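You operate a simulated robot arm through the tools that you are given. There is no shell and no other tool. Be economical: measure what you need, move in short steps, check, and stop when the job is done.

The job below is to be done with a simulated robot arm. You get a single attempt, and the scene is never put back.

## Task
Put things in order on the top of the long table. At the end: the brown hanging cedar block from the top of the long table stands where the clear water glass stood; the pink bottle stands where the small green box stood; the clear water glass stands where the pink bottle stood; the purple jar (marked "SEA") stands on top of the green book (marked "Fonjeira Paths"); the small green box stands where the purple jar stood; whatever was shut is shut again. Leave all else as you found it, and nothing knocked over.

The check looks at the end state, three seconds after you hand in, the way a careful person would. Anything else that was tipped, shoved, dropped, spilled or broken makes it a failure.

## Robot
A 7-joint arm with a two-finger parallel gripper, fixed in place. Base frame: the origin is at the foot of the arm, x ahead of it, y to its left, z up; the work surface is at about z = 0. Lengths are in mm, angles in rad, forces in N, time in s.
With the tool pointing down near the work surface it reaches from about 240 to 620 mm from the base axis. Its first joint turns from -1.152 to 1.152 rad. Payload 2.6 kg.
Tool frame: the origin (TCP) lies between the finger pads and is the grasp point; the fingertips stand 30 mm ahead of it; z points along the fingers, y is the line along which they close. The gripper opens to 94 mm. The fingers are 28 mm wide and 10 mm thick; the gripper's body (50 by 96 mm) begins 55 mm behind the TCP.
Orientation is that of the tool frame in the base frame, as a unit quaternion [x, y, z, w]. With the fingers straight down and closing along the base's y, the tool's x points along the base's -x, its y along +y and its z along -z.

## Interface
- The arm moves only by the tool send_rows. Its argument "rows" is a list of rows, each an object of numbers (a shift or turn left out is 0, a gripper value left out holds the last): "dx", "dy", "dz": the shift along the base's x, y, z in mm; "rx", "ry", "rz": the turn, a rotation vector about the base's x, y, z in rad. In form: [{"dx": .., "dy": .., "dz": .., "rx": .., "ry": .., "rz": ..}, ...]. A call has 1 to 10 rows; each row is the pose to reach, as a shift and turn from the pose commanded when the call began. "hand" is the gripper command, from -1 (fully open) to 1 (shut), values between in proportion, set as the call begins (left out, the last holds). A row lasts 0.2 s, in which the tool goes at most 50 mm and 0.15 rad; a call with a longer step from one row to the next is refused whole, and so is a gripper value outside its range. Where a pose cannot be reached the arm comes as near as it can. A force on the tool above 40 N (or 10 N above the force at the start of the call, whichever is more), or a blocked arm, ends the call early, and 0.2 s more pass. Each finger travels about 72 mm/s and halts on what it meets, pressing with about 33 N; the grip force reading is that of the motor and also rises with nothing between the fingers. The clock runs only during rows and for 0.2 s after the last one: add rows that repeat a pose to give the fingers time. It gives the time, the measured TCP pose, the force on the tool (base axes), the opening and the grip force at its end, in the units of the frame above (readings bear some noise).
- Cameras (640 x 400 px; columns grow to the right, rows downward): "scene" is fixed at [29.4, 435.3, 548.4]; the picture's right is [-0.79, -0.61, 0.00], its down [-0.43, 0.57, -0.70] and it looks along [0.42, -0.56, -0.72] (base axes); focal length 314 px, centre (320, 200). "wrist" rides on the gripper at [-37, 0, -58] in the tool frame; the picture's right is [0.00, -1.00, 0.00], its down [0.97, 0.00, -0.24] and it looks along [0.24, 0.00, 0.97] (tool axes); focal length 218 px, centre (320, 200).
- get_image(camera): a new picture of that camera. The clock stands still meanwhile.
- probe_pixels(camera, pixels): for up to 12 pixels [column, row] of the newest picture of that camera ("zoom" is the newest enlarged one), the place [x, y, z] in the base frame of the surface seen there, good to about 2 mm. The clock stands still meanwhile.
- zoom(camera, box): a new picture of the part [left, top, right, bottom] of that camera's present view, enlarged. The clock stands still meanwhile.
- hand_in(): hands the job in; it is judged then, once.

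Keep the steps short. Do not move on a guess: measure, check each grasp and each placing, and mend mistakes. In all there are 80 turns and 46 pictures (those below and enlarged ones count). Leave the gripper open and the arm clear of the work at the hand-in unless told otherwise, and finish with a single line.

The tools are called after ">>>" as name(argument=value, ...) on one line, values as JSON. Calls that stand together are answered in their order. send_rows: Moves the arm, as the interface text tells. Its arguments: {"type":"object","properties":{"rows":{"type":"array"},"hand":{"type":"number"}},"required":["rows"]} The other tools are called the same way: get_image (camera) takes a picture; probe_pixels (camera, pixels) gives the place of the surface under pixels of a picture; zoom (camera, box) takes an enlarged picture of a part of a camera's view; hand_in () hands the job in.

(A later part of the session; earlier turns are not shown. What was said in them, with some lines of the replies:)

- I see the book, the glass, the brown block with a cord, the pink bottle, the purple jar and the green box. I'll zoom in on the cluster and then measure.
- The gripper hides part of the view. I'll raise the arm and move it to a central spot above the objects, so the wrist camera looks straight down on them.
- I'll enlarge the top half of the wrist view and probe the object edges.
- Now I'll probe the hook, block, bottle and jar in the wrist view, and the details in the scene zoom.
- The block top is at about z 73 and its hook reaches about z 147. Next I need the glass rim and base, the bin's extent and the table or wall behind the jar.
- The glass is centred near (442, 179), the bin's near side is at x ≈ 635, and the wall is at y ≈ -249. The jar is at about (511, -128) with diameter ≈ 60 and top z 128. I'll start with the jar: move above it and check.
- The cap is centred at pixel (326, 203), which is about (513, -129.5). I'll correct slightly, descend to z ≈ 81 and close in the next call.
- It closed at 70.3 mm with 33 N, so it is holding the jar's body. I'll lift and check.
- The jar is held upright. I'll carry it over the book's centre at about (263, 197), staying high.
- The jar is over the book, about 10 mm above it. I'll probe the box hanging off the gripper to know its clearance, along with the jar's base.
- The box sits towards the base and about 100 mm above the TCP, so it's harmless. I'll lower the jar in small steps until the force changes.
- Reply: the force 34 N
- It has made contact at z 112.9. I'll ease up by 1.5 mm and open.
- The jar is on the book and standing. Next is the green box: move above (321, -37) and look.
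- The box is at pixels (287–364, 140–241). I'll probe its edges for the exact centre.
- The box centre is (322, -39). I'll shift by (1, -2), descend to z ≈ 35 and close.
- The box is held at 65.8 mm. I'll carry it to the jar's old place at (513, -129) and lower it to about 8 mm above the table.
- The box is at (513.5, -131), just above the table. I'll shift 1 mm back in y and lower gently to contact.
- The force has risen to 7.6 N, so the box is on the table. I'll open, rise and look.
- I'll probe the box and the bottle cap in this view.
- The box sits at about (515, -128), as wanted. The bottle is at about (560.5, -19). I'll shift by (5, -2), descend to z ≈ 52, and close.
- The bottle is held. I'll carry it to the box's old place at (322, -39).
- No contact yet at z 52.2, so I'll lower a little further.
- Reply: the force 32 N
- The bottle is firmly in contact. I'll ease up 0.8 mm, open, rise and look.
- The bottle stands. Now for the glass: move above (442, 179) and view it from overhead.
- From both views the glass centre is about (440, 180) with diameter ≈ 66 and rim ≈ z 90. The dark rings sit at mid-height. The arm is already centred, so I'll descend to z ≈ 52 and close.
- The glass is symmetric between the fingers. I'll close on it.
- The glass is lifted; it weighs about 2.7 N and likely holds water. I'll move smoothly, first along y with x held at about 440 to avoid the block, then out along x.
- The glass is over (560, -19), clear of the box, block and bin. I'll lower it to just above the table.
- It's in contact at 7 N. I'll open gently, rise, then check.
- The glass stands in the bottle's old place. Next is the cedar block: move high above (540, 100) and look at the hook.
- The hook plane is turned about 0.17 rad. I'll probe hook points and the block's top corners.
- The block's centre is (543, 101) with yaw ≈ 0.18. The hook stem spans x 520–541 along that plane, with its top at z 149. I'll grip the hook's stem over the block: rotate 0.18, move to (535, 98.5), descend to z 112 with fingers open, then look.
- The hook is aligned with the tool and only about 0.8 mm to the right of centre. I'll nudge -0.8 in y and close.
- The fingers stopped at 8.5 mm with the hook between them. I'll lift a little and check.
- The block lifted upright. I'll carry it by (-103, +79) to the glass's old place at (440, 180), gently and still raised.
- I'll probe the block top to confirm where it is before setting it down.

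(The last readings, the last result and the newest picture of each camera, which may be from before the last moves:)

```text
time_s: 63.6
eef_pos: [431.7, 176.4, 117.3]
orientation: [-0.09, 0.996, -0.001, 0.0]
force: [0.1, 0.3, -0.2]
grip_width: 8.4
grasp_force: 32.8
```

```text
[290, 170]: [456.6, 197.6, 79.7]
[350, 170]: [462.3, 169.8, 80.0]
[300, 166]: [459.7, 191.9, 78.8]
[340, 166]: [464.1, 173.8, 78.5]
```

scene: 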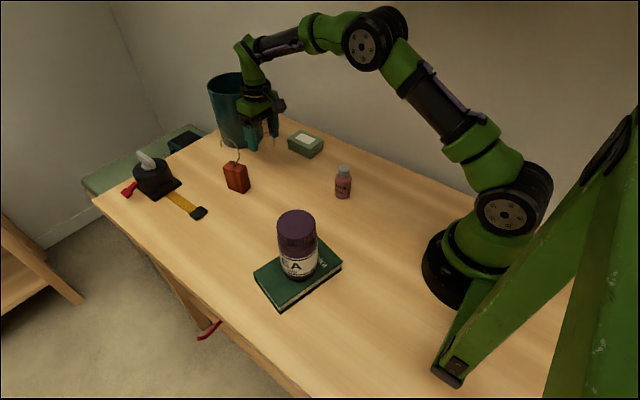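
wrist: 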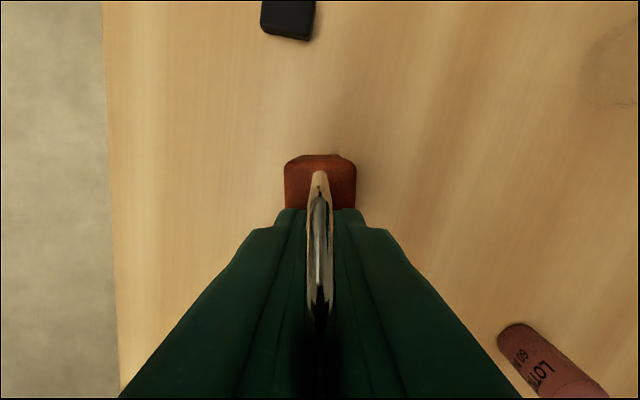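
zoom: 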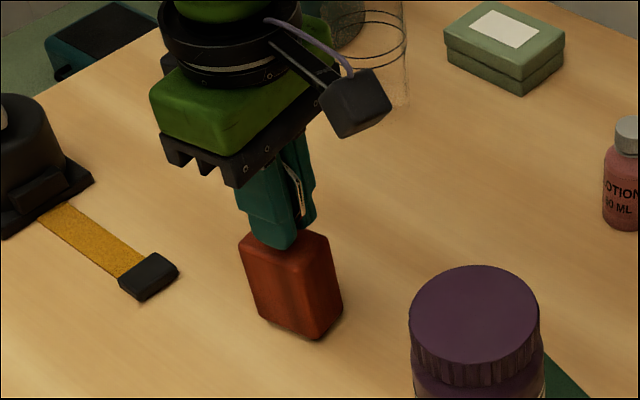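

The block's centre is at about (438.5, 179), within 2 mm of the target. I'll correct by (+1.5, +1) and lower to contact.

>>> send_rows(rows=[{"dx": 1.5, "dy": 1}, {"dx": 1.5, "dy": 1, "dz": -2}, {"dx": 1.5, "dy": 1, "dz": -3.5}, {"dx": 1.5, "dy": 1, "dz": -5}, {"dx": 1.5, "dy": 1, "dz": -5}])

>>> send_rows(rows=[{"dz": -0.6}, {"dz": -1.2}, {"dz": -1.2}])

```text
time_s: 64.8
eef_pos: [432.5, 178.9, 112.4]
orientation: [-0.09, 0.996, 0.0, 0.0]
force: [0.6, 0.5, -0.7]
grip_width: 8.6
grasp_force: 33.3
```

```text
time_s: 65.6
eef_pos: [432.3, 178.6, 112.1]
orientation: [-0.091, 0.996, 0.0, 0.0]
force: [0.3, 0.4, -0.5]
grip_width: 8.0
grasp_force: 32.7
```

>>> send_rows(rows=[{"dz": -0.6}, {"dz": -1}, {"dz": -1}])

```text
time_s: 66.4
eef_pos: [432.2, 178.5, 110.5]
orientation: [-0.091, 0.996, 0.0, 0.0]
force: [0.4, 0.2, -1.4]
grip_width: 8.5
grasp_force: 32.9
```

>>> send_rows(rows=[{"dz": -0.6}, {"dz": -0.8}, {"dz": -0.8}])

```text
time_s: 67.2
eef_pos: [432.5, 179.2, 110.4]
orientation: [-0.091, 0.996, 0.0, 0.001]
force: [0.0, -0.2, 4.4]
grip_width: 8.3
grasp_force: 33.5
```

Contact at about 5 N. I'll open, then rise straight up, with fingers open well clear of the hook.

>>> send_rows(rows=[{}, {}, {}, {}, {}], hand=-1)

>>> send_rows(rows=[{"dz": 20}, {"dz": 60}, {"dz": 100}, {"dz": 140}, {"dz": 140}])

>>> get_image(camera="wrist")

>>> get_image(camera="scene")

```text
time_s: 68.4
eef_pos: [433.3, 178.4, 110.4]
orientation: [-0.091, 0.996, -0.001, 0.001]
force: [-0.3, 0.6, 0.5]
grip_width: 93.9
grasp_force: 0.0
```

```text
time_s: 69.6
eef_pos: [430.4, 178.4, 249.9]
orientation: [-0.091, 0.996, 0.0, 0.0]
force: [-0.2, 0.9, -0.8]
grip_width: 94.2
grasp_force: 0.1
```

```text
13 pictures are left
```

wrist: 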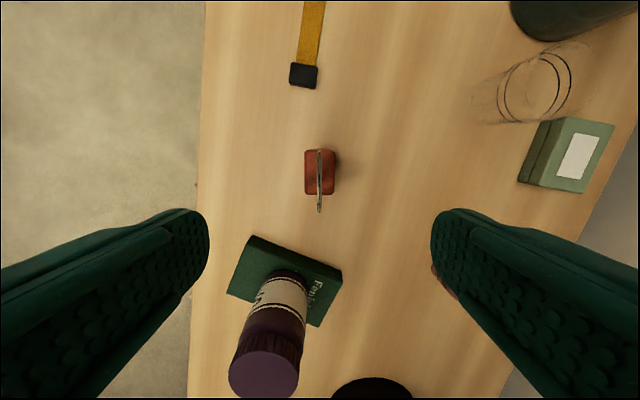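

```text
12 pictures are left
```

scene: 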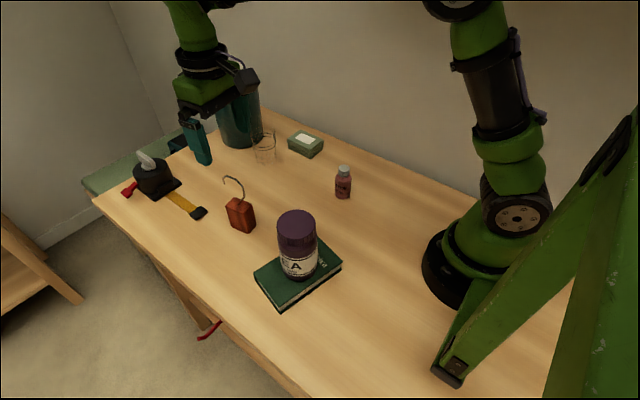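

Everything is standing. I'll verify the block's and bottle's positions.

>>> probe_pixels(camera="wrist", pixels=[[307, 152], [333, 152], [334, 191], [307, 191]])

>>> probe_pixels(camera="scene", pixels=[[344, 168], [343, 190], [296, 222], [241, 229], [305, 138]])

>>> zoom(camera="scene", box=[210, 110, 370, 320])

```text
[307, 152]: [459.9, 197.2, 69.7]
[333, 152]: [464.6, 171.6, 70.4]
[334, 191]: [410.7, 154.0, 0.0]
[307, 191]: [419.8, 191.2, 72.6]
```

```text
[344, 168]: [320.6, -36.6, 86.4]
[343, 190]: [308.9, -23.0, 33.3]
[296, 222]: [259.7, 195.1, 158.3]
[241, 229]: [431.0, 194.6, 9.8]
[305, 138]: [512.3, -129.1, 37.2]
```

```text
1.90 times, centred on (290, 215) of scene
```

zoom: 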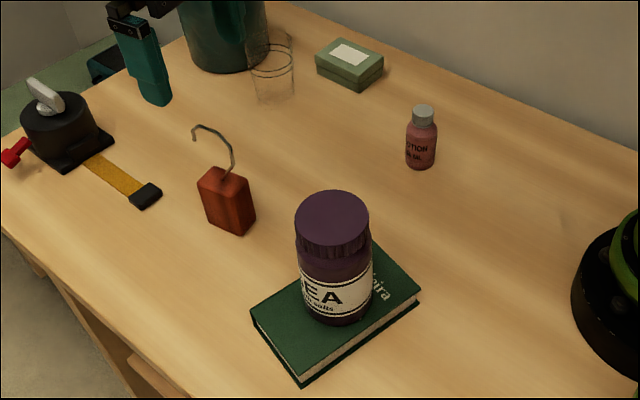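

The block's centre is at about (441, 180), the bottle at about (322, -38), the box at about (513, -128), and the glass and jar stand upright. Nothing was opened. The gripper is open and well above the work, so I'll hand in.

>>> hand_in()

```text
The job is handed in.
```

All five objects are in their new places and standing upright, nothing shut was opened or anything else moved, and the job is handed in with the gripper open and clear.
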